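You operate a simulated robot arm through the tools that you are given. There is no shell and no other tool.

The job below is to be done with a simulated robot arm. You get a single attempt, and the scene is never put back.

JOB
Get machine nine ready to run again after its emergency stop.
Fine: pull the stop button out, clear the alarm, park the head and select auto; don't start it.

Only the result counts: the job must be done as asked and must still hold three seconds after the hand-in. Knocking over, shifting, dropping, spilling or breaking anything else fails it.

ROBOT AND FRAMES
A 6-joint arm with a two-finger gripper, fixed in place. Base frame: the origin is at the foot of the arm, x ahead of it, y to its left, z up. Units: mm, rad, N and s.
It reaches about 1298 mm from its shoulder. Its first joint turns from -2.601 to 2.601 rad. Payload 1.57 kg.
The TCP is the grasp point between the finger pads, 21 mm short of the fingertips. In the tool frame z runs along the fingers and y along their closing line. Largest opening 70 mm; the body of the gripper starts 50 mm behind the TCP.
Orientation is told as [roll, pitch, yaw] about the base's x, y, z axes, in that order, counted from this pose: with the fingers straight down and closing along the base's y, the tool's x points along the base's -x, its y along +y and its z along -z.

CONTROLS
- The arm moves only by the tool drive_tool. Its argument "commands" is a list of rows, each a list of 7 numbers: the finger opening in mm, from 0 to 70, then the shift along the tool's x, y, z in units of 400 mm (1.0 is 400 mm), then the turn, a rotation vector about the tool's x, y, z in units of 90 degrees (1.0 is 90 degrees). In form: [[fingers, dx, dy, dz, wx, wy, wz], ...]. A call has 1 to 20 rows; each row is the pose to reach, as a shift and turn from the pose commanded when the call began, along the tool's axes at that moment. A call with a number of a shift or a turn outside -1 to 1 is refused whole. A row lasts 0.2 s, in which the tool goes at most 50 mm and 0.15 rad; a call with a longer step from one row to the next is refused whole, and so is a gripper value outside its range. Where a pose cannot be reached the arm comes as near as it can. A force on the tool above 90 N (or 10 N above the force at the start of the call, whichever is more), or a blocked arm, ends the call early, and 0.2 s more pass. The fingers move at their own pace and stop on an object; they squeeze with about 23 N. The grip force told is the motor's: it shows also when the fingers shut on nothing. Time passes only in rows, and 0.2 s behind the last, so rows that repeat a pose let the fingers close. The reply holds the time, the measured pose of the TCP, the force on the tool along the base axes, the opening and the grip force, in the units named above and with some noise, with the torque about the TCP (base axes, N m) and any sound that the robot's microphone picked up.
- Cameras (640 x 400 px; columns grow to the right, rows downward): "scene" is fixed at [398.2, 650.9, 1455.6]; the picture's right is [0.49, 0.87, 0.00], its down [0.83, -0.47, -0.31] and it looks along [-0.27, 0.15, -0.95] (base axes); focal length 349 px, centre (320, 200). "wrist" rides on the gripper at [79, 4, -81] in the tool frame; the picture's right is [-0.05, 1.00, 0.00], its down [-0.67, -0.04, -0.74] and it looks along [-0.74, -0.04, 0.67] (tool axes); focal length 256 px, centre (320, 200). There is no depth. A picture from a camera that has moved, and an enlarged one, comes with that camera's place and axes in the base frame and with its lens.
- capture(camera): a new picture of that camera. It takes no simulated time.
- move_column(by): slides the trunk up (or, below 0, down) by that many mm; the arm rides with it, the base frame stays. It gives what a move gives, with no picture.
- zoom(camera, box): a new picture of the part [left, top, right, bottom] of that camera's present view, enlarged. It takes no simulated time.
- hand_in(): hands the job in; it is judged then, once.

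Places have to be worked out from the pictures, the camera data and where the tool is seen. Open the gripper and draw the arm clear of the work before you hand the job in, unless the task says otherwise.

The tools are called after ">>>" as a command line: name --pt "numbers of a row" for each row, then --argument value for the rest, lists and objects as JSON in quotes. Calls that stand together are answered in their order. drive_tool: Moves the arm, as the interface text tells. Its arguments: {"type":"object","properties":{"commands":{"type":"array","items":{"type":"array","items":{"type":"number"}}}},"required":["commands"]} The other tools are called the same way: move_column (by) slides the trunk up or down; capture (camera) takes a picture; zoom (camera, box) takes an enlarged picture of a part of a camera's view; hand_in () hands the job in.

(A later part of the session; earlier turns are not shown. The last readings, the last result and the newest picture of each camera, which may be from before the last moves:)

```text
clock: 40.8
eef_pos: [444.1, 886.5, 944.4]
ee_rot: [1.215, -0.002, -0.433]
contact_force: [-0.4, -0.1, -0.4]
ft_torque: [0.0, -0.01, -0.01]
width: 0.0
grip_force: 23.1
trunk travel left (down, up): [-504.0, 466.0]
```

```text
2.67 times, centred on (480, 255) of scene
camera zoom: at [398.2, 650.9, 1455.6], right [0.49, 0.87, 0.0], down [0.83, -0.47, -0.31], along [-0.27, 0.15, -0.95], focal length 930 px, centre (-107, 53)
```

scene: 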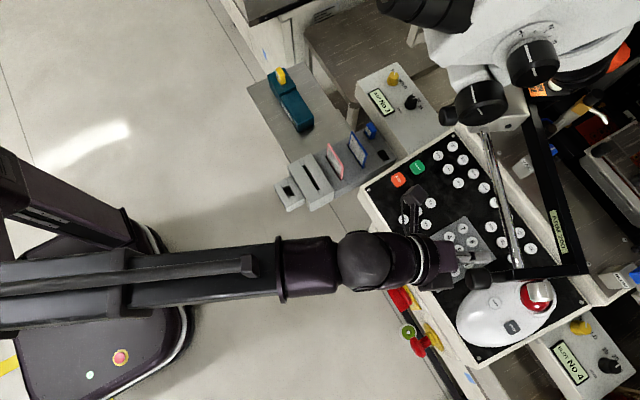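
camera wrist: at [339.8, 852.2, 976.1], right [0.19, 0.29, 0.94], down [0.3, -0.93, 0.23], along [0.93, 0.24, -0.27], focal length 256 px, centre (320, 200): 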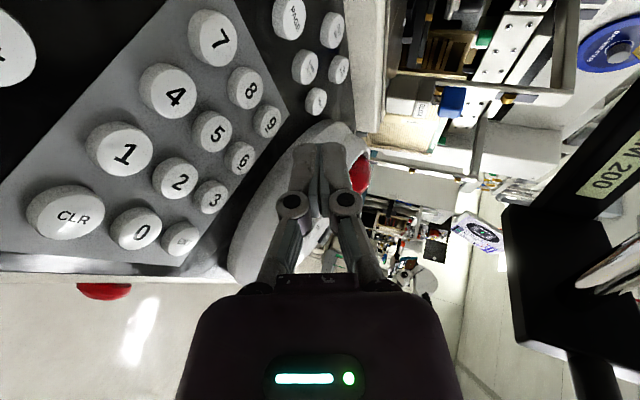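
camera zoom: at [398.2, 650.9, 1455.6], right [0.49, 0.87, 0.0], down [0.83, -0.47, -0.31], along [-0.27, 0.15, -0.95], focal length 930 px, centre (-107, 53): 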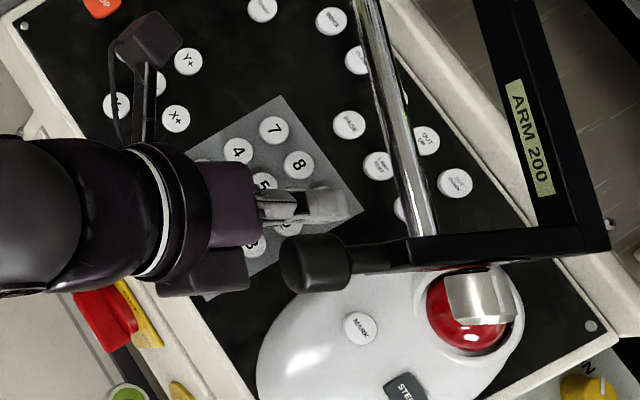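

RESET re-measured at about (476.5, 953, 916), in line with the tip. I advance the remaining 59 mm, hovering ~12 mm above it.

>>> drive_tool --pt "0 -0.001 0.0127 0.0346 0 0 0" --pt "0 -0.0021 0.0254 0.0692 0 0 0" --pt "0 -0.0032 0.0381 0.1037 0 0 0" --pt "0 -0.0042 0.0508 0.1383 0 0 0"

>>> capture --camera "wrist"

>>> zoom --camera "wrist" --box '[260, 90, 380, 210]'

>>> zoom --camera "scene" --box '[390, 180, 570, 330]'

```text
clock: 41.8
eef_pos: [470.5, 939.2, 944.6]
ee_rot: [1.218, -0.001, -0.435]
contact_force: [-0.3, -0.2, 0.7]
ft_torque: [0.01, -0.02, 0.02]
width: 0.0
grip_force: 22.6
trunk travel left (down, up): [-504.0, 466.0]
```

```text
taken
camera wrist: at [366.0, 906.0, 976.2], right [0.19, 0.29, 0.94], down [0.3, -0.93, 0.22], along [0.93, 0.24, -0.27], focal length 256 px, centre (320, 200)
```

wrist: 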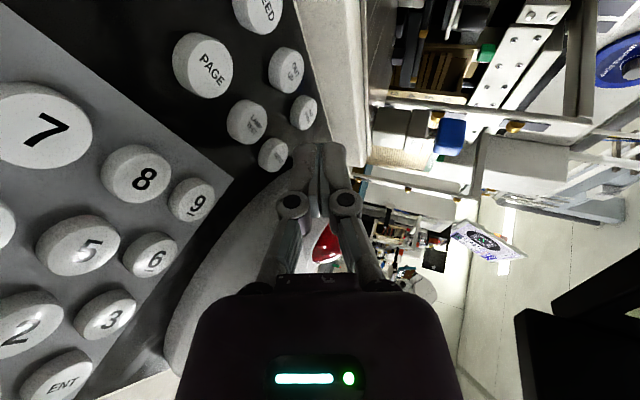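

```text
3.33 times, centred on (320, 150) of wrist
camera zoom: at [366.0, 906.0, 976.2], right [0.19, 0.29, 0.94], down [0.3, -0.93, 0.22], along [0.93, 0.24, -0.27], focal length 853 px, centre (320, 367)
```

zoom: 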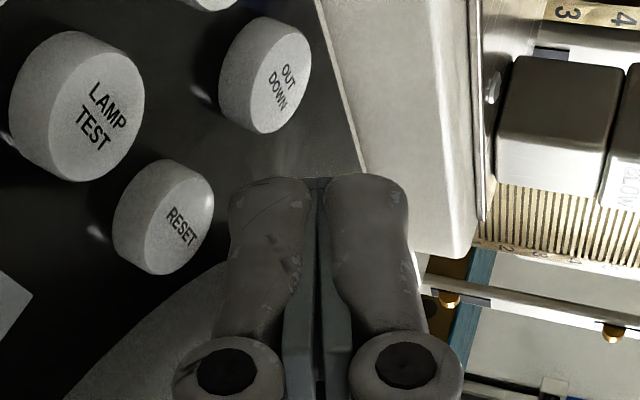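

```text
2.67 times, centred on (480, 255) of scene
camera zoom: at [398.2, 650.9, 1455.6], right [0.49, 0.87, 0.0], down [0.83, -0.47, -0.31], along [-0.27, 0.15, -0.95], focal length 930 px, centre (-107, 53)
```

zoom: 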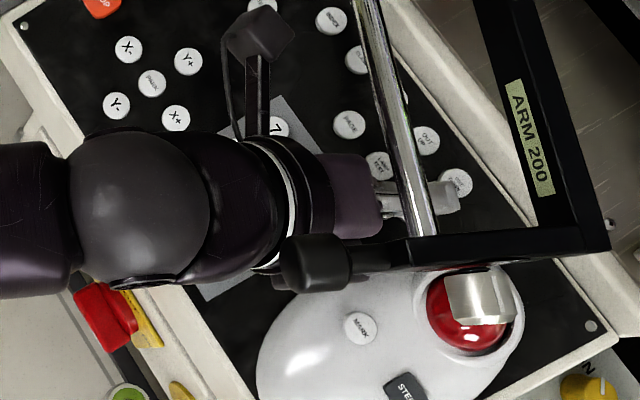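

The tip's lower corner sits at about (477, 954, 928), directly over RESET's top (477, 953.5, 916). I lower the trunk 9 mm and read the force.

>>> move_column --by -9

>>> zoom --camera "wrist" --box '[260, 90, 380, 210]'

```text
clock: 42.4
eef_pos: [469.1, 937.7, 935.5]
ee_rot: [1.219, -0.001, -0.435]
contact_force: [0.0, -0.1, -0.3]
ft_torque: [-0.01, -0.01, -0.02]
width: 0.0
grip_force: 23.3
trunk travel left (down, up): [-495.0, 475.0]
```

```text
3.33 times, centred on (320, 150) of wrist
camera zoom: at [365.9, 905.6, 967.3], right [0.19, 0.29, 0.94], down [0.3, -0.93, 0.22], along [0.93, 0.24, -0.27], focal length 853 px, centre (320, 367)
```

zoom: 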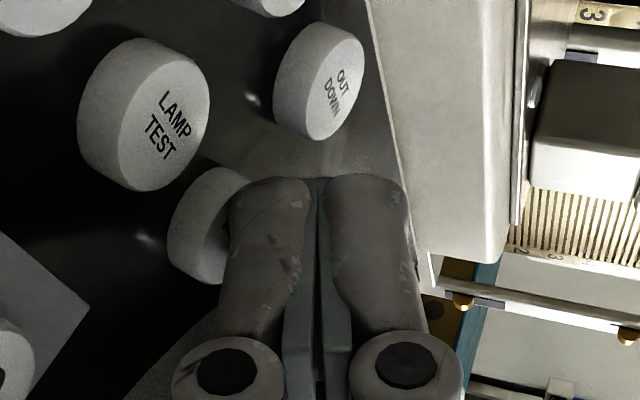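

No contact yet but very close. I go down in small steps.

>>> move_column --by -3

>>> zoom --camera "wrist" --box '[260, 90, 380, 210]'

```text
clock: 42.9
eef_pos: [469.7, 938.6, 932.0]
ee_rot: [1.218, -0.001, -0.434]
contact_force: [-0.3, -1.3, 0.9]
ft_torque: [0.0, 0.0, -0.02]
width: 0.1
grip_force: 22.6
trunk travel left (down, up): [-492.0, 478.0]
heard: click
```

```text
3.33 times, centred on (320, 150) of wrist
camera zoom: at [365.8, 905.6, 964.5], right [0.19, 0.29, 0.94], down [0.3, -0.93, 0.22], along [0.93, 0.24, -0.27], focal length 853 px, centre (320, 367)
```

zoom: 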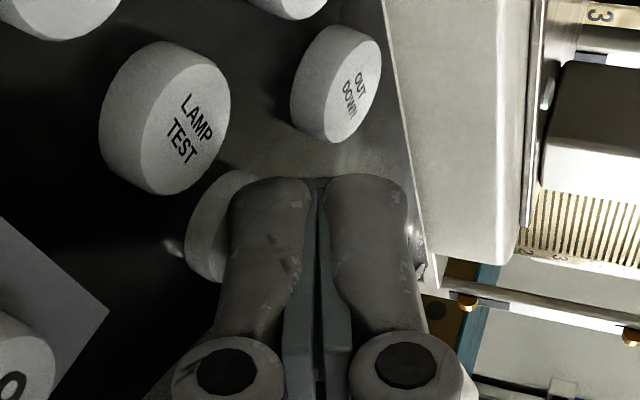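

A click was heard: RESET is pressed. I raise the trunk 14 mm to release it, then back off the way I came and check the screen.

>>> move_column --by 14

>>> capture --camera "wrist"

>>> zoom --camera "wrist" --box '[440, 200, 540, 270]'

```text
clock: 43.5
eef_pos: [469.2, 938.7, 947.0]
ee_rot: [1.219, -0.001, -0.435]
contact_force: [-0.1, 0.0, -0.4]
ft_torque: [0.02, 0.05, 0.05]
width: 0.0
grip_force: 22.7
trunk travel left (down, up): [-506.0, 464.0]
```

```text
taken
camera wrist: at [365.9, 905.8, 978.2], right [0.19, 0.29, 0.94], down [0.3, -0.93, 0.22], along [0.93, 0.24, -0.27], focal length 256 px, centre (320, 200)
```

wrist: 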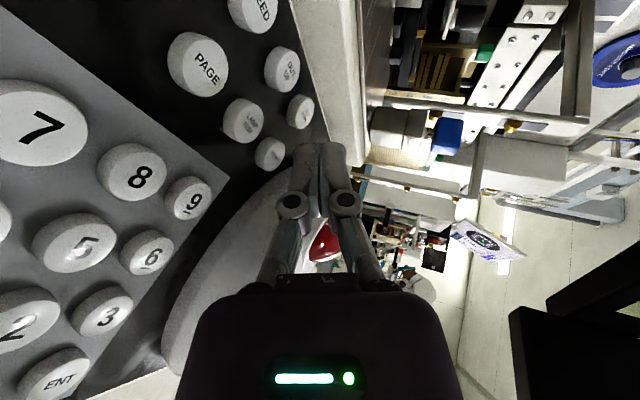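

```text
5.71 times, centred on (490, 235) of wrist
camera zoom: at [365.9, 905.8, 978.2], right [0.19, 0.29, 0.94], down [0.3, -0.93, 0.22], along [0.93, 0.24, -0.27], focal length 1463 px, centre (-651, 0)
```

zoom: 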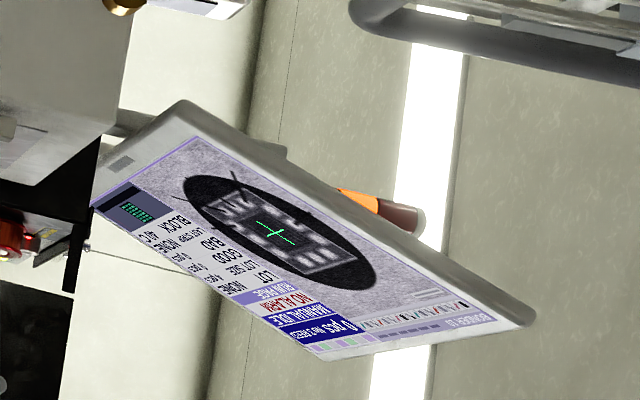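

That screen belongs to the neighbour (Bonder 10). I back out 200 mm along the approach line, then raise and turn to see machine nine's screen.

>>> drive_tool --pt "0 0 -0.0345 -0.0939 0 0 0" --pt "0 0 -0.069 -0.1877 0 0 0" --pt "0 0 -0.1034 -0.2816 0 0 0" --pt "0 0 -0.1379 -0.3754 0 0 0" --pt "0 0 -0.1724 -0.4693 0 0 0"

>>> move_column --by 230

>>> capture --camera "scene"

```text
clock: 44.7
eef_pos: [385.7, 758.2, 946.9]
ee_rot: [1.219, -0.003, -0.433]
contact_force: [-0.6, -0.3, 1.2]
ft_torque: [-0.03, -0.01, -0.02]
width: 0.0
grip_force: 23.1
trunk travel left (down, up): [-506.0, 464.0]
```

```text
clock: 47.1
eef_pos: [385.1, 758.5, 1176.2]
ee_rot: [1.219, -0.002, -0.434]
contact_force: [-0.5, 0.0, -0.8]
ft_torque: [-0.05, 0.0, -0.01]
width: 0.0
grip_force: 23.2
trunk travel left (down, up): [-736.0, 234.0]
```

```text
taken
```

scene: 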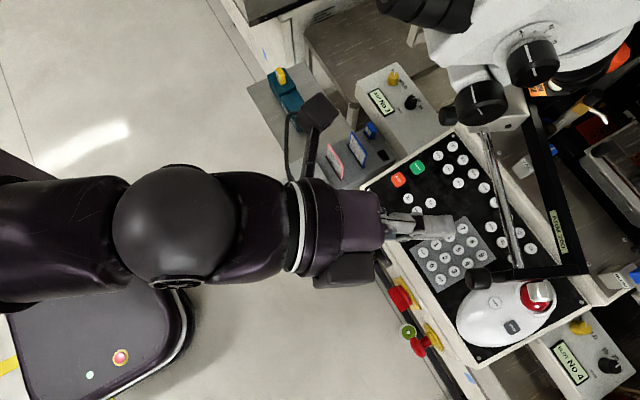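

I turn the tool 45° left while backing to (330, 640), clear of the microscope, so the camera looks towards machine nine's screen.

>>> drive_tool --pt "0 0 -0.0187 -0.0509 0 0.0782 -0.0287" --pt "0 0 -0.0374 -0.1018 0 0.1565 -0.0575" --pt "0 0 -0.0561 -0.1528 0 0.2347 -0.0862" --pt "0 0 -0.0748 -0.2037 0 0.3129 -0.1149" --pt "0 0 -0.0935 -0.2546 0 0.3912 -0.1437" --pt "0 0 -0.1122 -0.3055 0 0.4694 -0.1724"

>>> capture --camera "wrist"

```text
clock: 48.5
eef_pos: [331.8, 641.4, 1176.8]
ee_rot: [1.219, 0.0, 0.354]
contact_force: [-0.2, -0.2, 0.0]
ft_torque: [-0.01, -0.01, 0.04]
width: 0.1
grip_force: 23.2
trunk travel left (down, up): [-736.0, 234.0]
```

```text
taken
camera wrist: at [282.0, 544.4, 1208.3], right [-0.07, 0.34, 0.94], down [0.87, -0.44, 0.22], along [0.49, 0.83, -0.27], focal length 256 px, centre (320, 200)
```

wrist: 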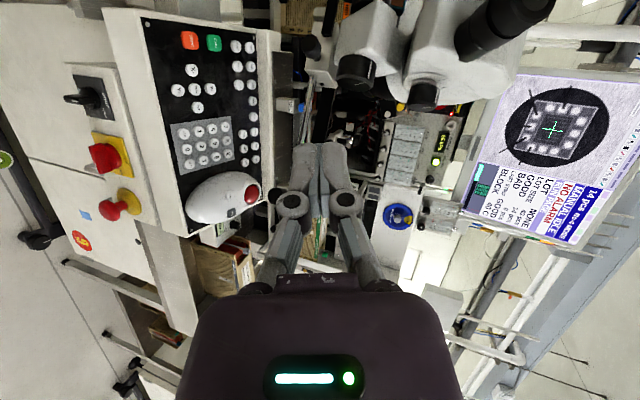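

Machine nine's screen is in full view. I zoom in on it, and on the panel for the next keys.

>>> zoom --camera "wrist" --box '[450, 60, 640, 260]'

>>> zoom --camera "wrist" --box '[140, 10, 280, 180]'

>>> zoom --camera "wrist" --box '[260, 0, 480, 130]'

```text
2.00 times, centred on (545, 160) of wrist
camera zoom: at [282.0, 544.4, 1208.3], right [-0.07, 0.34, 0.94], down [0.87, -0.44, 0.22], along [0.49, 0.83, -0.27], focal length 512 px, centre (-130, 280)
```

zoom: 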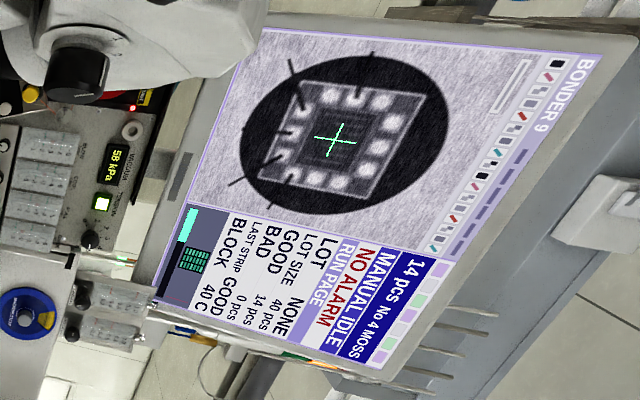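

```text
2.35 times, centred on (210, 95) of wrist
camera zoom: at [282.0, 544.4, 1208.3], right [-0.07, 0.34, 0.94], down [0.87, -0.44, 0.22], along [0.49, 0.83, -0.27], focal length 602 px, centre (579, 447)
```

zoom: 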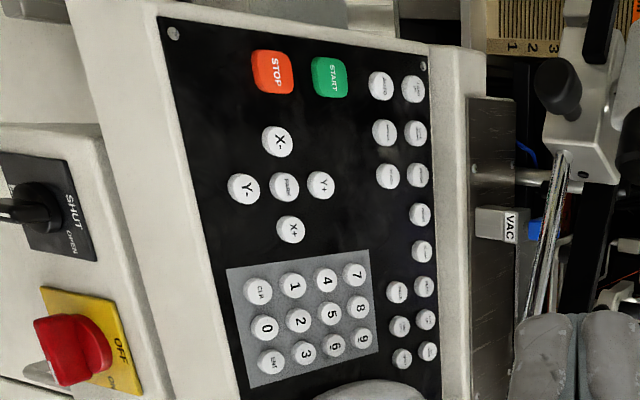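

```text
2.91 times, centred on (370, 65) of wrist
camera zoom: at [282.0, 544.4, 1208.3], right [-0.07, 0.34, 0.94], down [0.87, -0.44, 0.22], along [0.49, 0.83, -0.27], focal length 745 px, centre (174, 593)
```

zoom: 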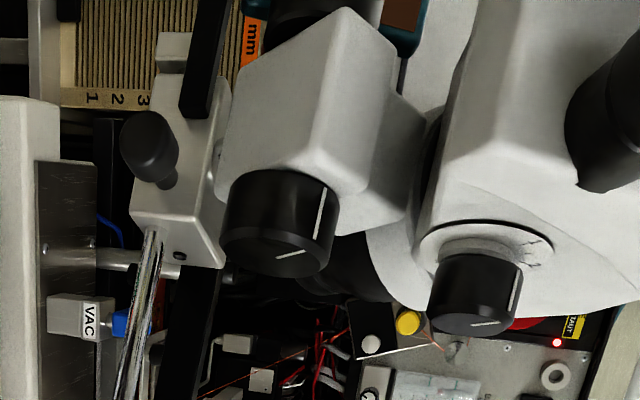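

The screen now reads "NO ALARM", so RESET did its work; mode is still "MANUAL IDLE". Next is PARK, triangulated at (335.7, 873.6, 891.5); I turn the tool straight (+y), set the tilt to 60° and lower in front of the panel.

>>> drive_tool --pt "0 -0.0066 0.0016 0.0044 0 -0.0705 0.0259" --pt "0 -0.0132 0.0032 0.0089 0 -0.141 0.0518" --pt "0 -0.0198 0.0048 0.0133 0 -0.2115 0.0777"

>>> drive_tool --pt "0 0 -0.0402 -0.0035 0.0547 0 0" --pt "0 0 -0.0803 -0.007 0.1093 0 0"

>>> move_column --by -224

>>> capture --camera "wrist"

>>> capture --camera "scene"

```text
clock: 49.3
eef_pos: [336.7, 648.4, 1177.1]
ee_rot: [1.219, -0.002, -0.002]
contact_force: [0.0, 0.1, 0.9]
ft_torque: [0.0, -0.01, 0.01]
width: 0.1
grip_force: 22.7
trunk travel left (down, up): [-736.0, 234.0]
```

```text
clock: 49.9
eef_pos: [335.8, 635.2, 1146.6]
ee_rot: [1.041, -0.002, -0.002]
contact_force: [0.1, -1.3, -0.5]
ft_torque: [-0.01, -0.03, 0.01]
width: 0.0
grip_force: 22.9
trunk travel left (down, up): [-736.0, 234.0]
```

```text
clock: 52.3
eef_pos: [337.5, 635.1, 922.9]
ee_rot: [1.045, -0.003, -0.005]
contact_force: [-0.1, -0.6, 0.3]
ft_torque: [0.01, -0.02, 0.01]
width: 0.0
grip_force: 23.2
trunk travel left (down, up): [-512.0, 458.0]
```

```text
taken
camera wrist: at [257.0, 568.7, 967.6], right [0.05, 0.5, 0.86], down [0.66, -0.66, 0.34], along [0.75, 0.56, -0.37], focal length 256 px, centre (320, 200)
```

wrist: 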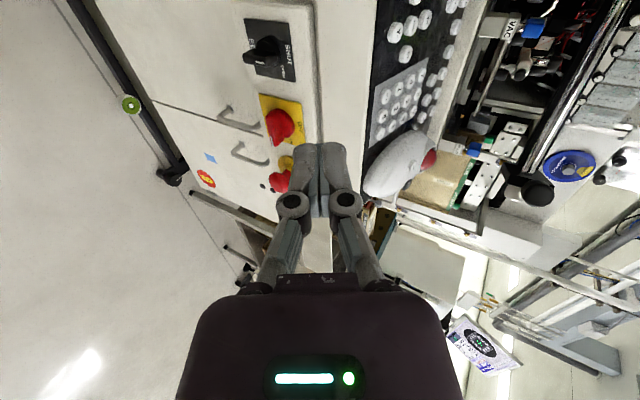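

```text
taken
```

scene: 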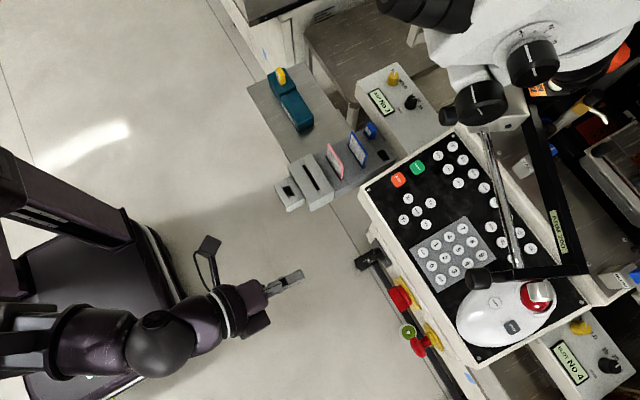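

Everything as intended; TCP at about (336, 636, 923). I advance 165 mm straight towards PARK and re-check.

>>> drive_tool --pt "0 0 0.052 0.0891 0 0 0" --pt "0 0 0.104 0.1782 0 0 0" --pt "0 0 0.156 0.2673 0 0 0" --pt "0 0 0.2079 0.3564 0 0 0"

>>> capture --camera "wrist"

>>> zoom --camera "wrist" --box '[240, 60, 400, 220]'

>>> zoom --camera "scene" --box '[340, 130, 500, 290]'

```text
clock: 53.3
eef_pos: [337.5, 801.8, 922.7]
ee_rot: [1.042, -0.001, -0.004]
contact_force: [-0.2, 0.0, -0.7]
ft_torque: [-0.01, 0.01, 0.0]
width: 0.0
grip_force: 23.1
trunk travel left (down, up): [-512.0, 458.0]
```

```text
taken
camera wrist: at [257.7, 735.5, 967.3], right [0.05, 0.5, 0.86], down [0.66, -0.66, 0.35], along [0.75, 0.55, -0.37], focal length 256 px, centre (320, 200)
```

wrist: 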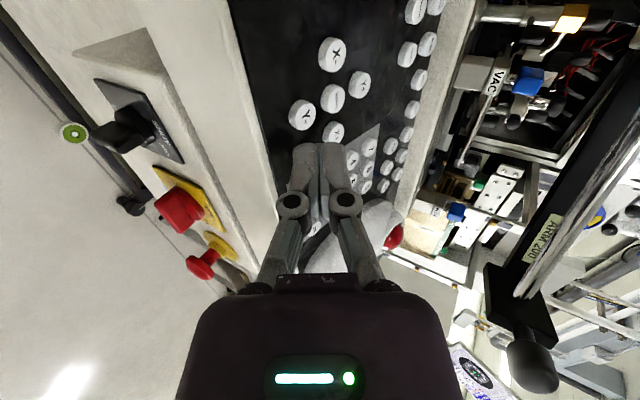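

```text
2.50 times, centred on (320, 140) of wrist
camera zoom: at [257.7, 735.5, 967.3], right [0.05, 0.5, 0.86], down [0.66, -0.66, 0.35], along [0.75, 0.55, -0.37], focal length 640 px, centre (320, 350)
```

zoom: 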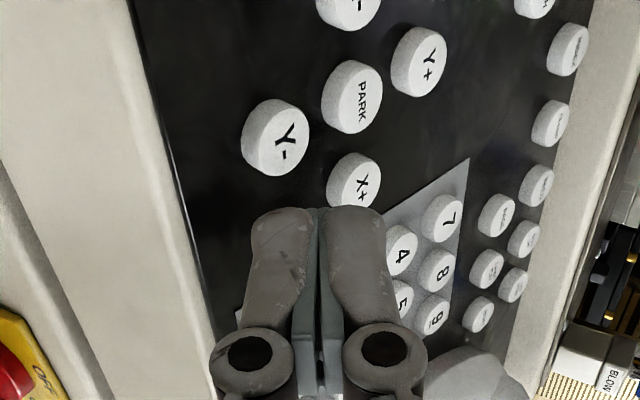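

```text
2.50 times, centred on (420, 210) of scene
camera zoom: at [398.2, 650.9, 1455.6], right [0.49, 0.87, 0.0], down [0.83, -0.47, -0.31], along [-0.27, 0.15, -0.95], focal length 872 px, centre (70, 175)
```

zoom: 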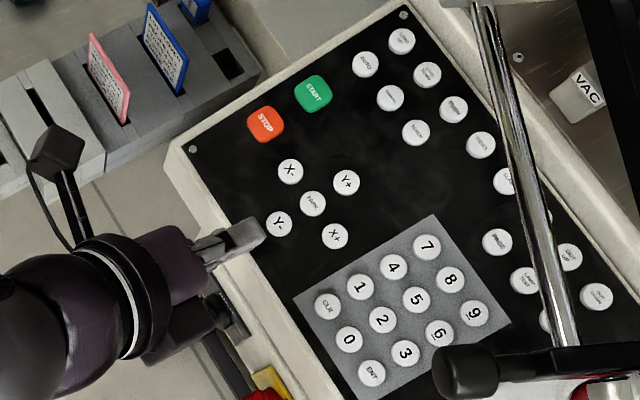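

PARK re-measured at about (336, 874, 893), straight ahead. I advance the last 57 mm to hover ~11 mm above it.

>>> drive_tool --pt "0 0.0006 0.0242 0.0414 0 0 0" --pt "0 0.0012 0.0483 0.0828 0 0 0" --pt "0 0.0018 0.0725 0.1242 0 0 0"

>>> zoom --camera "wrist" --box '[240, 60, 400, 220]'

>>> zoom --camera "scene" --box '[340, 130, 500, 290]'

```text
clock: 54.1
eef_pos: [336.4, 860.9, 923.7]
ee_rot: [1.047, -0.001, -0.001]
contact_force: [0.4, 0.2, -0.1]
ft_torque: [0.0, 0.03, -0.01]
width: 0.1
grip_force: 23.1
trunk travel left (down, up): [-512.0, 458.0]
```

```text
2.50 times, centred on (320, 140) of wrist
camera zoom: at [257.4, 792.7, 967.7], right [0.05, 0.5, 0.86], down [0.66, -0.66, 0.34], along [0.75, 0.56, -0.37], focal length 640 px, centre (320, 350)
```

zoom: 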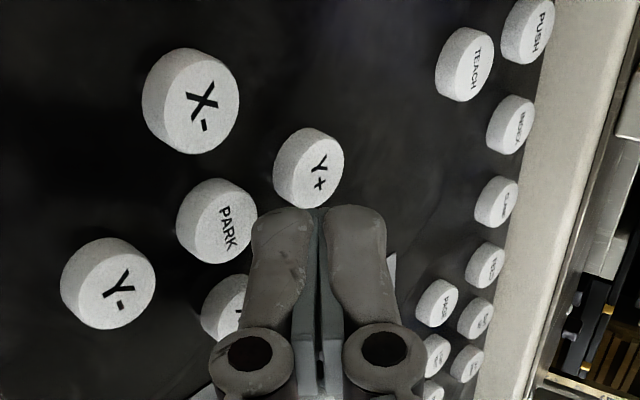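

```text
2.50 times, centred on (420, 210) of scene
camera zoom: at [398.2, 650.9, 1455.6], right [0.49, 0.87, 0.0], down [0.83, -0.47, -0.31], along [-0.27, 0.15, -0.95], focal length 872 px, centre (70, 175)
```

zoom: 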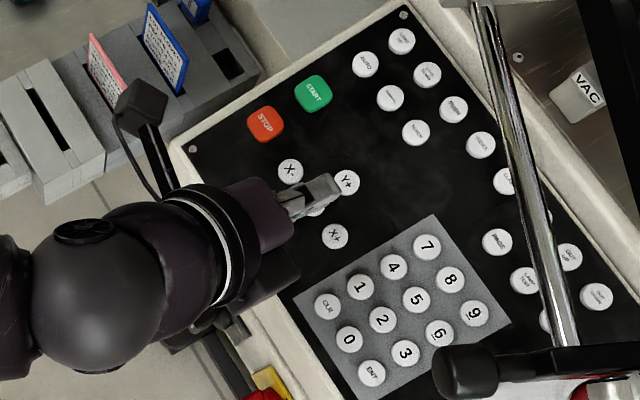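

The lower fingertip corner is over PARK's centre, ~11 mm above. I lower 9 mm, then in small steps until the click.

>>> move_column --by -9

>>> zoom --camera "wrist" --box '[240, 60, 400, 220]'

```text
clock: 54.7
eef_pos: [336.3, 858.8, 913.7]
ee_rot: [1.046, -0.003, -0.004]
contact_force: [0.8, 1.1, 0.3]
ft_torque: [-0.01, 0.03, -0.05]
width: 0.0
grip_force: 22.8
trunk travel left (down, up): [-503.0, 467.0]
```

```text
2.50 times, centred on (320, 140) of wrist
camera zoom: at [257.3, 792.2, 958.7], right [0.05, 0.5, 0.86], down [0.66, -0.66, 0.34], along [0.75, 0.56, -0.37], focal length 640 px, centre (320, 350)
```

zoom: 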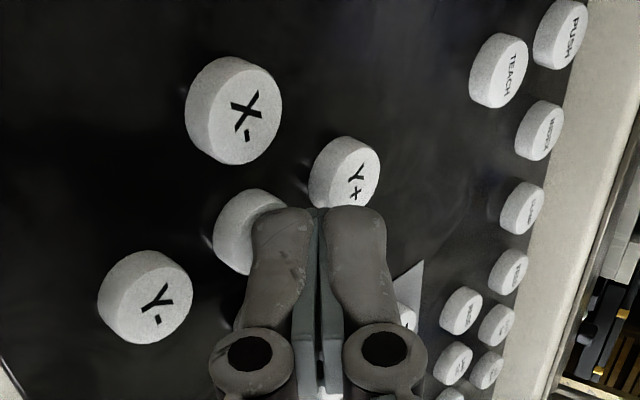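

Close to contact, still clear of Y+. Another 3 mm down.

>>> move_column --by -3

>>> zoom --camera "wrist" --box '[240, 60, 400, 220]'

```text
clock: 55.2
eef_pos: [336.5, 859.5, 912.4]
ee_rot: [1.047, -0.002, -0.004]
contact_force: [0.7, -0.9, 0.6]
ft_torque: [0.02, -0.04, 0.0]
width: 0.0
grip_force: 22.4
trunk travel left (down, up): [-500.0, 470.0]
```

```text
2.50 times, centred on (320, 140) of wrist
camera zoom: at [257.3, 792.2, 955.8], right [0.05, 0.5, 0.86], down [0.66, -0.66, 0.34], along [0.75, 0.56, -0.37], focal length 640 px, centre (320, 350)
```

zoom: 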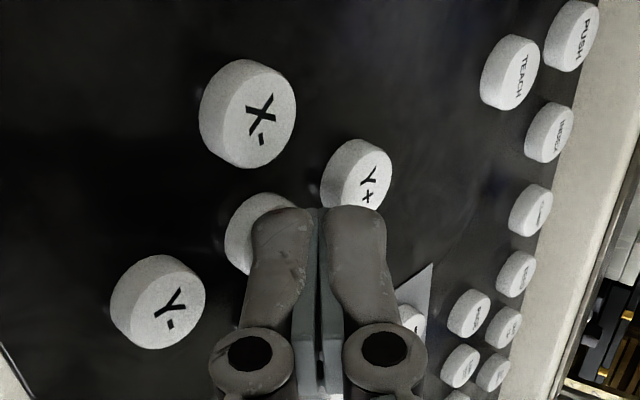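

No click yet; the corner should be at the key surface now. Down 1.5 mm more.

>>> move_column --by -1.5

```text
clock: 55.7
eef_pos: [337.4, 859.7, 910.9]
ee_rot: [1.047, -0.001, -0.003]
contact_force: [0.4, 0.3, 0.9]
ft_torque: [0.03, 0.02, 0.0]
width: 0.0
grip_force: 22.9
trunk travel left (down, up): [-499.0, 471.0]
heard: click
```

A click: PARK is pressed. I release it (up 13 mm), back straight out, and go up to read the screen.

>>> move_column --by 13

>>> drive_tool --pt "0 0 -0.05 -0.0866 0 0 0" --pt "0 0 -0.1 -0.1732 0 0 0" --pt "0 0 -0.15 -0.2598 0 0 0" --pt "0 0 -0.2 -0.3464 0 0 0" --pt "0 0 -0.25 -0.433 0 0 0" --pt "0 0 -0.2813 -0.4872 0 0 0"

>>> move_column --by 230

>>> capture --camera "wrist"

```text
clock: 56.3
eef_pos: [337.4, 859.4, 923.0]
ee_rot: [1.047, -0.001, -0.002]
contact_force: [-0.3, -0.4, -0.2]
ft_torque: [0.01, 0.01, 0.0]
width: 0.0
grip_force: 23.1
trunk travel left (down, up): [-512.0, 458.0]
```

```text
clock: 57.7
eef_pos: [337.2, 633.2, 924.2]
ee_rot: [1.046, -0.002, -0.002]
contact_force: [0.0, 0.4, 0.5]
ft_torque: [-0.04, 0.0, 0.02]
width: 0.2
grip_force: 23.0
trunk travel left (down, up): [-512.0, 458.0]
```

```text
clock: 60.1
eef_pos: [337.9, 633.9, 1152.6]
ee_rot: [1.046, -0.004, -0.003]
contact_force: [0.1, 0.3, 0.7]
ft_torque: [0.02, 0.0, -0.02]
width: 0.0
grip_force: 23.0
trunk travel left (down, up): [-742.0, 228.0]
```

```text
taken
camera wrist: at [257.4, 567.2, 1197.2], right [0.05, 0.5, 0.87], down [0.66, -0.66, 0.34], along [0.75, 0.56, -0.37], focal length 256 px, centre (320, 200)
```

wrist: 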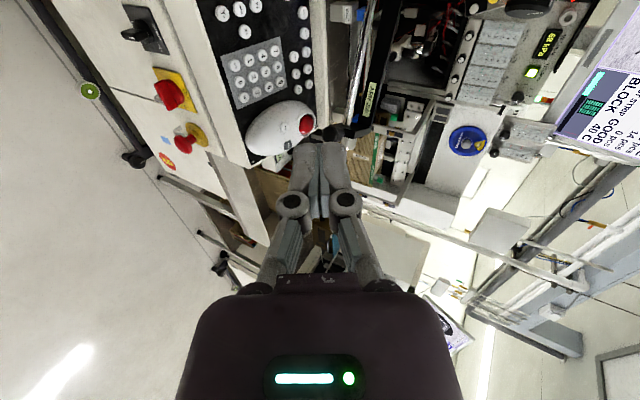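

The screen is at the edge of the view. I zoom on that corner and on the machine's bond head area.

>>> zoom --camera "wrist" --box '[560, 20, 640, 180]'

>>> zoom --camera "wrist" --box '[340, 0, 500, 130]'

>>> zoom --camera "scene" --box '[500, 40, 640, 260]'

```text
2.50 times, centred on (600, 100) of wrist
camera zoom: at [257.4, 567.2, 1197.2], right [0.05, 0.5, 0.87], down [0.66, -0.66, 0.34], along [0.75, 0.56, -0.37], focal length 640 px, centre (-380, 450)
```

zoom: 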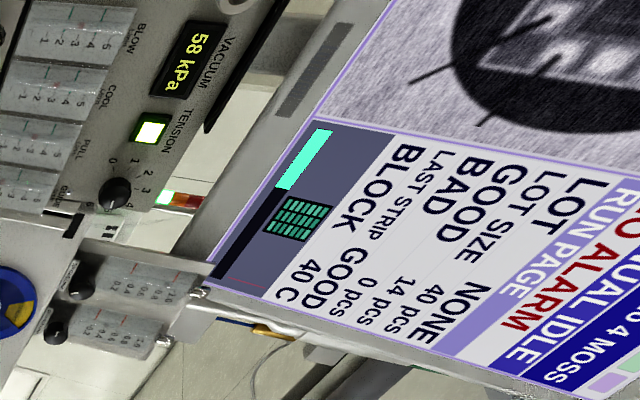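

```text
3.08 times, centred on (420, 65) of wrist
camera zoom: at [257.4, 567.2, 1197.2], right [0.05, 0.5, 0.87], down [0.66, -0.66, 0.34], along [0.75, 0.56, -0.37], focal length 788 px, centre (12, 615)
```

zoom: 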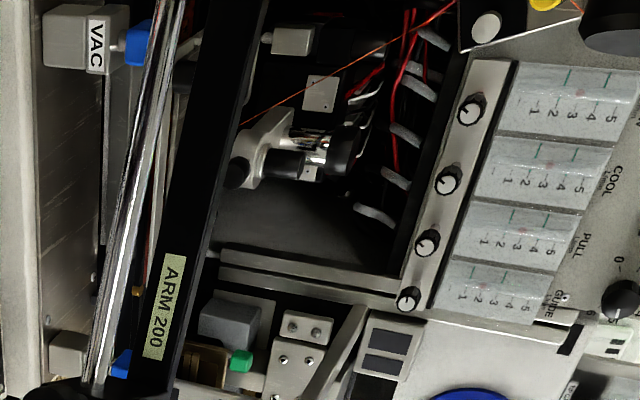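

```text
1.82 times, centred on (570, 150) of scene
camera zoom: at [398.2, 650.9, 1455.6], right [0.49, 0.87, 0.0], down [0.83, -0.47, -0.31], along [-0.27, 0.15, -0.95], focal length 634 px, centre (-134, 291)
```

zoom: 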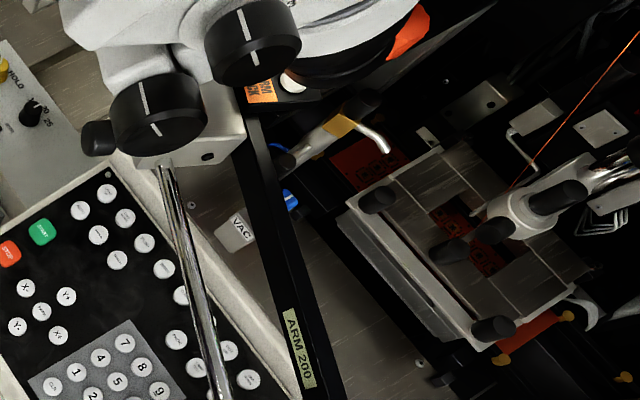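

The status column is unchanged apart from NO ALARM, so I compare the bond head's place with the earlier picture using the same scene box, to see whether PARK moved it.

>>> zoom --camera "scene" --box '[520, 40, 640, 200]'

>>> zoom --camera "scene" --box '[480, 120, 640, 300]'

```text
2.50 times, centred on (580, 120) of scene
camera zoom: at [398.2, 650.9, 1455.6], right [0.49, 0.87, 0.0], down [0.83, -0.47, -0.31], along [-0.27, 0.15, -0.95], focal length 872 px, centre (-330, 400)
```

zoom: 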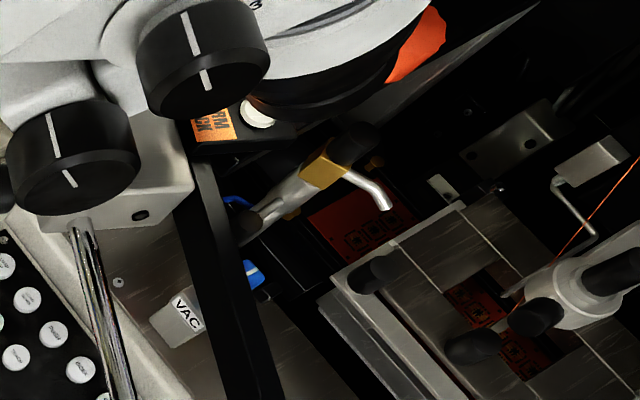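

```text
2.22 times, centred on (560, 210) of scene
camera zoom: at [398.2, 650.9, 1455.6], right [0.49, 0.87, 0.0], down [0.83, -0.47, -0.31], along [-0.27, 0.15, -0.95], focal length 775 px, centre (-213, 178)
```

zoom: 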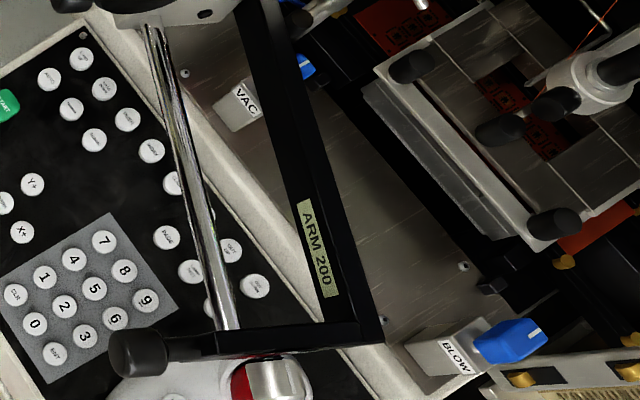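

The status line gives no park indicator, and the head seems at the same place as before within my measuring error. I lower to the very pose from which I took a picture before PARK, to compare the head directly.

>>> move_column --by -230

>>> capture --camera "wrist"

>>> zoom --camera "wrist" --box '[460, 0, 640, 140]'

>>> capture --camera "scene"

```text
clock: 62.6
eef_pos: [337.9, 634.5, 923.9]
ee_rot: [1.048, -0.001, -0.004]
contact_force: [0.0, 0.6, -0.2]
ft_torque: [0.02, 0.0, -0.01]
width: 0.0
grip_force: 22.3
trunk travel left (down, up): [-512.0, 458.0]
```

```text
taken
camera wrist: at [257.5, 567.1, 967.4], right [0.05, 0.5, 0.87], down [0.66, -0.66, 0.34], along [0.75, 0.56, -0.37], focal length 256 px, centre (320, 200)
```

wrist: 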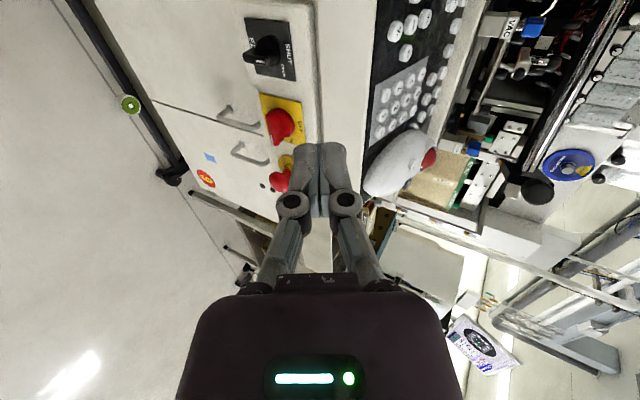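

```text
2.86 times, centred on (550, 70) of wrist
camera zoom: at [257.5, 567.1, 967.4], right [0.05, 0.5, 0.87], down [0.66, -0.66, 0.34], along [0.75, 0.56, -0.37], focal length 731 px, centre (-337, 571)
```

zoom: 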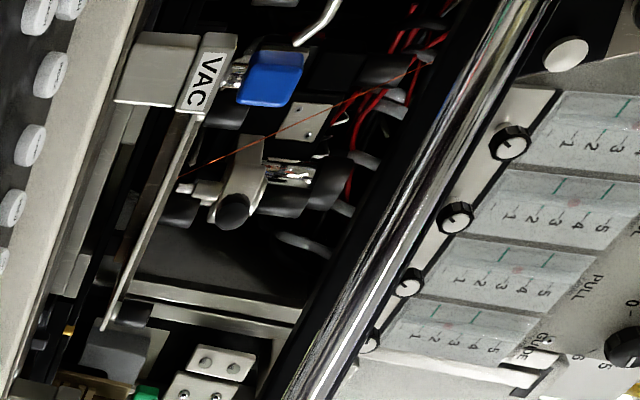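

```text
taken
```

scene: 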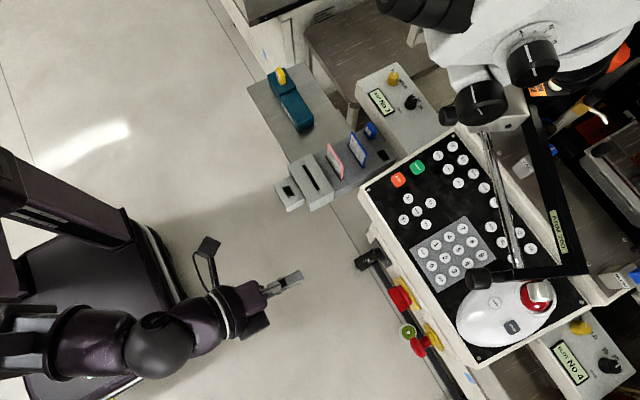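

The head looks the same in both pictures, so its park state isn't visible to me; but the key clicked just like RESET, which took effect. I go on to AUTO at (274, 951.5, 914): raise 22 mm, shift left to x = 274 and advance part way at a height that clears START by ~20 mm.

>>> move_column --by 22

>>> drive_tool --pt "0 0.078 0 0 0 0 0" --pt "0 0.156 0 0 0 0 0" --pt "0 0.156 0.0475 0.0823 0 0 0" --pt "0 0.156 0.095 0.1645 0 0 0" --pt "0 0.156 0.1425 0.2468 0 0 0" --pt "0 0.156 0.19 0.3291 0 0 0" --pt "0 0.156 0.2375 0.4114 0 0 0"

>>> capture --camera "wrist"

>>> zoom --camera "wrist" --box '[240, 0, 400, 160]'

>>> zoom --camera "scene" --box '[320, 80, 520, 240]'

```text
clock: 63.2
eef_pos: [337.8, 634.3, 945.7]
ee_rot: [1.048, -0.002, -0.004]
contact_force: [-0.3, -0.1, -0.1]
ft_torque: [0.02, -0.01, -0.01]
width: 0.0
grip_force: 23.0
trunk travel left (down, up): [-534.0, 436.0]
```

```text
clock: 64.8
eef_pos: [279.2, 826.2, 944.5]
ee_rot: [1.045, -0.001, -0.003]
contact_force: [0.6, -0.1, -0.7]
ft_torque: [0.0, 0.0, 0.0]
width: 0.1
grip_force: 23.2
trunk travel left (down, up): [-534.0, 436.0]
```

```text
taken
camera wrist: at [199.2, 759.7, 989.0], right [0.05, 0.5, 0.86], down [0.66, -0.66, 0.34], along [0.75, 0.56, -0.37], focal length 256 px, centre (320, 200)
```

wrist: 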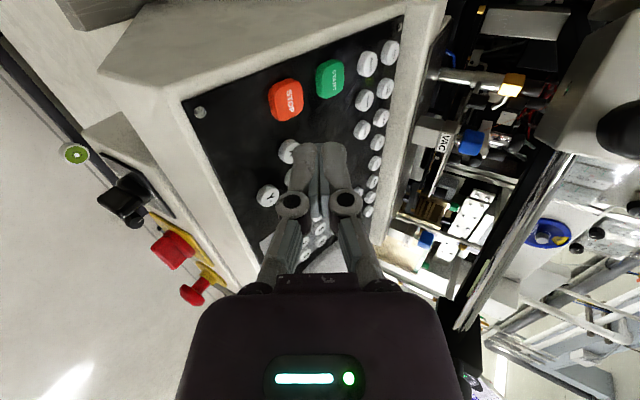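

```text
2.50 times, centred on (320, 80) of wrist
camera zoom: at [199.2, 759.7, 989.0], right [0.05, 0.5, 0.86], down [0.66, -0.66, 0.34], along [0.75, 0.56, -0.37], focal length 640 px, centre (320, 500)
```

zoom: 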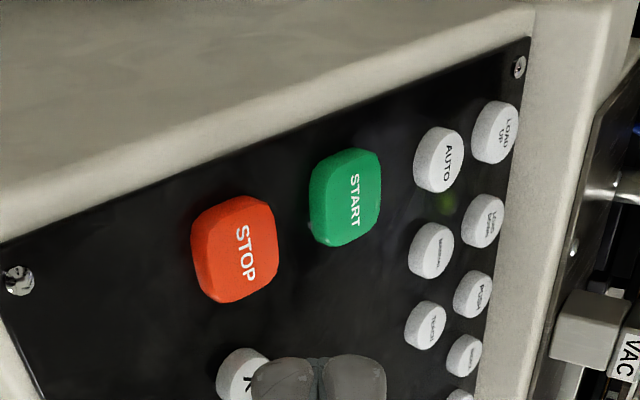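

```text
2.50 times, centred on (420, 160) of scene
camera zoom: at [398.2, 650.9, 1455.6], right [0.49, 0.87, 0.0], down [0.83, -0.47, -0.31], along [-0.27, 0.15, -0.95], focal length 872 px, centre (70, 300)
```

zoom: 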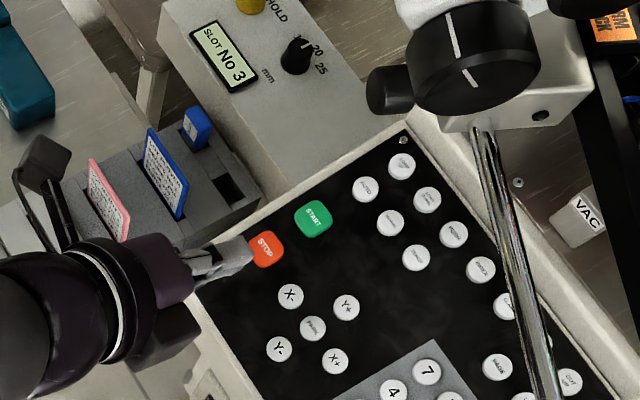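

AUTO re-measured at about (275, 952, 915); the tip clears START well. I advance the remaining 111 mm with a 3 mm correction to the left.

>>> drive_tool --pt "0 0.002 0.0347 0.0601 0 0 0" --pt "0 0.004 0.0695 0.1203 0 0 0" --pt "0 0.006 0.1042 0.1804 0 0 0" --pt "0 0.008 0.1389 0.2405 0 0 0"

>>> capture --camera "wrist"

>>> zoom --camera "wrist" --box '[240, 60, 400, 220]'

>>> zoom --camera "scene" --box '[340, 80, 540, 240]'

```text
clock: 65.8
eef_pos: [273.9, 935.5, 945.3]
ee_rot: [1.049, -0.001, -0.003]
contact_force: [0.1, 0.5, 0.5]
ft_torque: [0.0, 0.02, 0.0]
width: 0.0
grip_force: 22.6
trunk travel left (down, up): [-534.0, 436.0]
```

```text
taken
camera wrist: at [194.3, 868.2, 989.2], right [0.05, 0.5, 0.87], down [0.66, -0.67, 0.34], along [0.75, 0.56, -0.37], focal length 256 px, centre (320, 200)
```

wrist: 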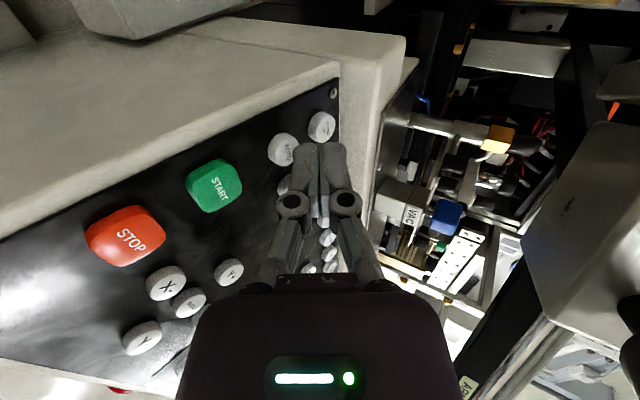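

```text
2.50 times, centred on (320, 140) of wrist
camera zoom: at [194.3, 868.2, 989.2], right [0.05, 0.5, 0.87], down [0.66, -0.67, 0.34], along [0.75, 0.56, -0.37], focal length 640 px, centre (320, 350)
```

zoom: 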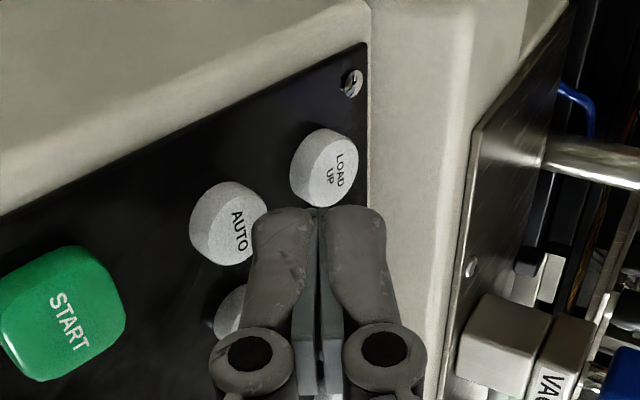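

```text
2.50 times, centred on (440, 160) of scene
camera zoom: at [398.2, 650.9, 1455.6], right [0.49, 0.87, 0.0], down [0.83, -0.47, -0.31], along [-0.27, 0.15, -0.95], focal length 872 px, centre (20, 300)
```

zoom: 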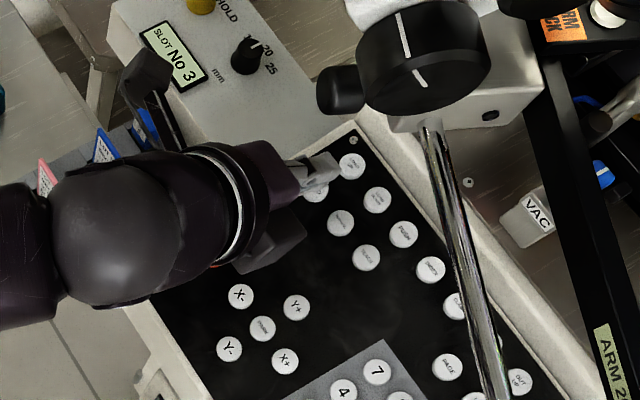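

AUTO reads (276, 952.5, 916) here, and the tip corner is ~3 mm short and left of its centre. I correct that, then lower 8 mm.

>>> drive_tool --pt "0 -0.0032 0.0019 0.0033 0 0 0" --pt "0 -0.0063 0.0038 0.0065 0 0 0"

>>> move_column --by -8

>>> zoom --camera "wrist" --box '[240, 60, 400, 220]'

```text
clock: 66.5
eef_pos: [275.1, 937.9, 946.1]
ee_rot: [1.051, -0.001, -0.003]
contact_force: [-0.4, -0.2, -0.9]
ft_torque: [-0.01, -0.04, 0.03]
width: 0.1
grip_force: 22.9
trunk travel left (down, up): [-534.0, 436.0]
```

```text
clock: 67.0
eef_pos: [274.6, 937.9, 936.0]
ee_rot: [1.048, -0.002, -0.004]
contact_force: [-0.4, -0.3, -0.4]
ft_torque: [0.01, -0.02, -0.02]
width: 0.0
grip_force: 22.6
trunk travel left (down, up): [-526.0, 444.0]
```

```text
2.50 times, centred on (320, 140) of wrist
camera zoom: at [195.5, 870.4, 981.4], right [0.05, 0.5, 0.87], down [0.66, -0.67, 0.34], along [0.75, 0.56, -0.37], focal length 640 px, centre (320, 350)
```

zoom: 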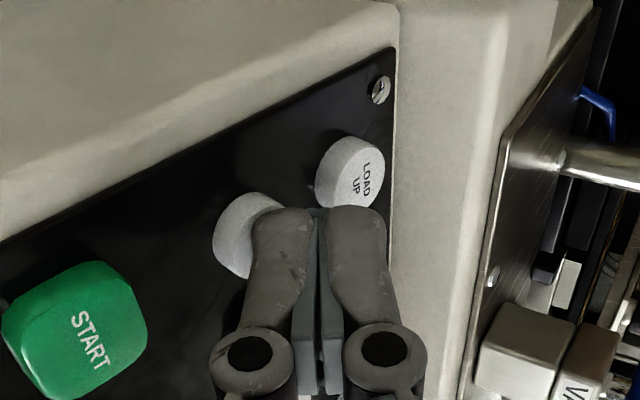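

Right over AUTO, about 2–3 mm above, with START and LOAD UP clear. Down 3 mm.

>>> move_column --by -3

```text
clock: 67.5
eef_pos: [275.7, 937.6, 934.4]
ee_rot: [1.05, -0.001, -0.004]
contact_force: [0.4, -1.0, 2.0]
ft_torque: [-0.01, -0.02, 0.0]
width: 0.1
grip_force: 23.0
trunk travel left (down, up): [-523.0, 447.0]
```

Slight contact (about 2 N up) but no click yet. Down another 1.5 mm.

>>> move_column --by -1.5

```text
clock: 68.0
eef_pos: [276.6, 937.4, 933.5]
ee_rot: [1.048, -0.001, -0.004]
contact_force: [-0.1, -0.1, 0.5]
ft_torque: [0.05, -0.02, 0.01]
width: 0.1
grip_force: 22.8
trunk travel left (down, up): [-521.0, 449.0]
heard: click
```

A click: AUTO is pressed. I raise 14 mm, back straight out over START, and then check the screen.

>>> move_column --by 14

>>> drive_tool --pt "0 0 -0.05 -0.0866 0 0 0" --pt "0 0 -0.1 -0.1732 0 0 0" --pt "0 0 -0.15 -0.2598 0 0 0" --pt "0 0 -0.2 -0.3464 0 0 0" --pt "0 0 -0.25 -0.433 0 0 0" --pt "0 0 -0.3 -0.5196 0 0 0" --pt "0 0 -0.35 -0.6062 0 0 0" --pt "0 0 -0.375 -0.6495 0 0 0"

>>> capture --camera "wrist"

>>> capture --camera "scene"

```text
clock: 68.7
eef_pos: [275.5, 936.8, 947.3]
ee_rot: [1.049, 0.0, -0.004]
contact_force: [0.7, -0.6, 0.2]
ft_torque: [-0.02, -0.01, 0.0]
width: 0.0
grip_force: 23.1
trunk travel left (down, up): [-535.0, 435.0]
```

```text
clock: 70.5
eef_pos: [273.8, 636.7, 946.3]
ee_rot: [1.049, -0.003, -0.003]
contact_force: [0.2, 0.4, -0.5]
ft_torque: [-0.02, 0.0, -0.01]
width: 0.0
grip_force: 22.7
trunk travel left (down, up): [-535.0, 435.0]
```

```text
taken
camera wrist: at [193.8, 569.8, 990.9], right [0.05, 0.5, 0.86], down [0.66, -0.66, 0.34], along [0.75, 0.56, -0.37], focal length 256 px, centre (320, 200)
```

wrist: 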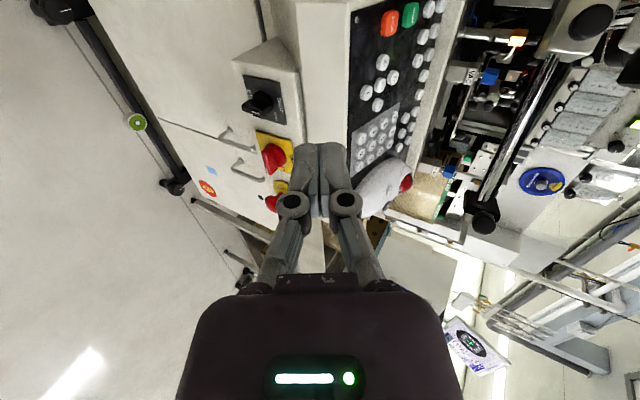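

```text
taken
```

scene: 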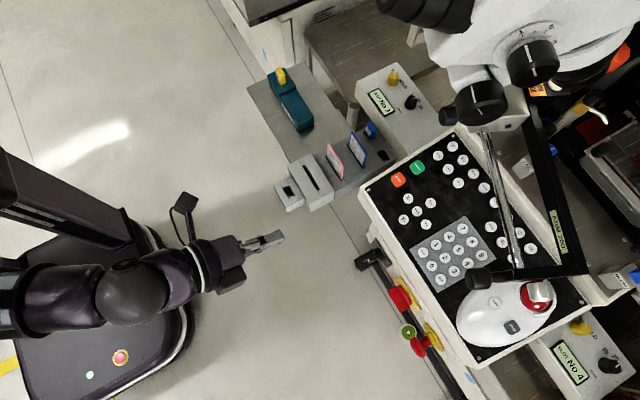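

I raise 230 mm and turn 20° left to read machine nine's screen again.

>>> move_column --by 230

>>> drive_tool --pt "0 -0.04 0 0 0 0.065 -0.0375" --pt "0 -0.08 0 0 0 0.13 -0.0751" --pt "0 -0.12 0 0 0 0.1951 -0.1126"

>>> capture --camera "wrist"

>>> zoom --camera "wrist" --box '[500, 40, 640, 240]'

```text
clock: 72.9
eef_pos: [273.7, 637.4, 1177.3]
ee_rot: [1.048, -0.001, -0.002]
contact_force: [0.3, 0.3, 0.1]
ft_torque: [0.01, 0.0, 0.01]
width: 0.0
grip_force: 23.2
trunk travel left (down, up): [-765.0, 205.0]
```

```text
clock: 73.7
eef_pos: [323.6, 638.2, 1177.4]
ee_rot: [1.047, -0.001, 0.353]
contact_force: [-0.1, -0.5, 0.4]
ft_torque: [0.0, -0.02, 0.01]
width: 0.0
grip_force: 22.8
trunk travel left (down, up): [-765.0, 205.0]
```

```text
taken
camera wrist: at [272.3, 547.4, 1220.5], right [-0.12, 0.49, 0.86], down [0.85, -0.39, 0.34], along [0.51, 0.78, -0.37], focal length 256 px, centre (320, 200)
```

wrist: 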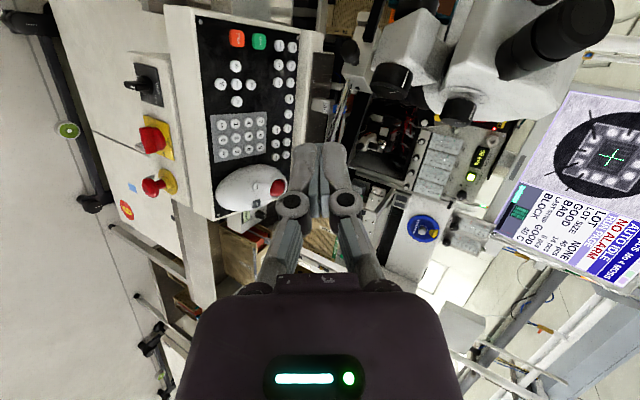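

```text
2.00 times, centred on (570, 140) of wrist
camera zoom: at [272.3, 547.4, 1220.5], right [-0.12, 0.49, 0.86], down [0.85, -0.39, 0.34], along [0.51, 0.78, -0.37], focal length 512 px, centre (-180, 320)
```

zoom: 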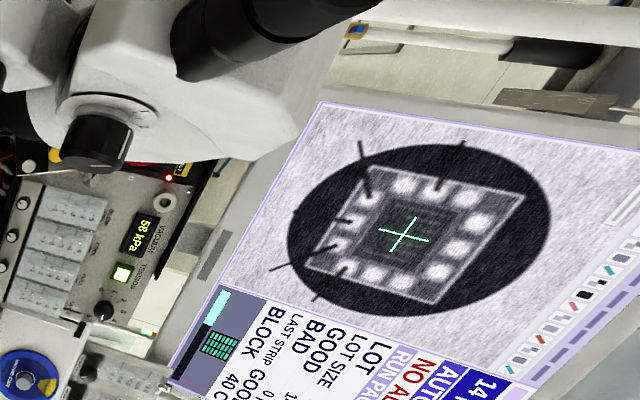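

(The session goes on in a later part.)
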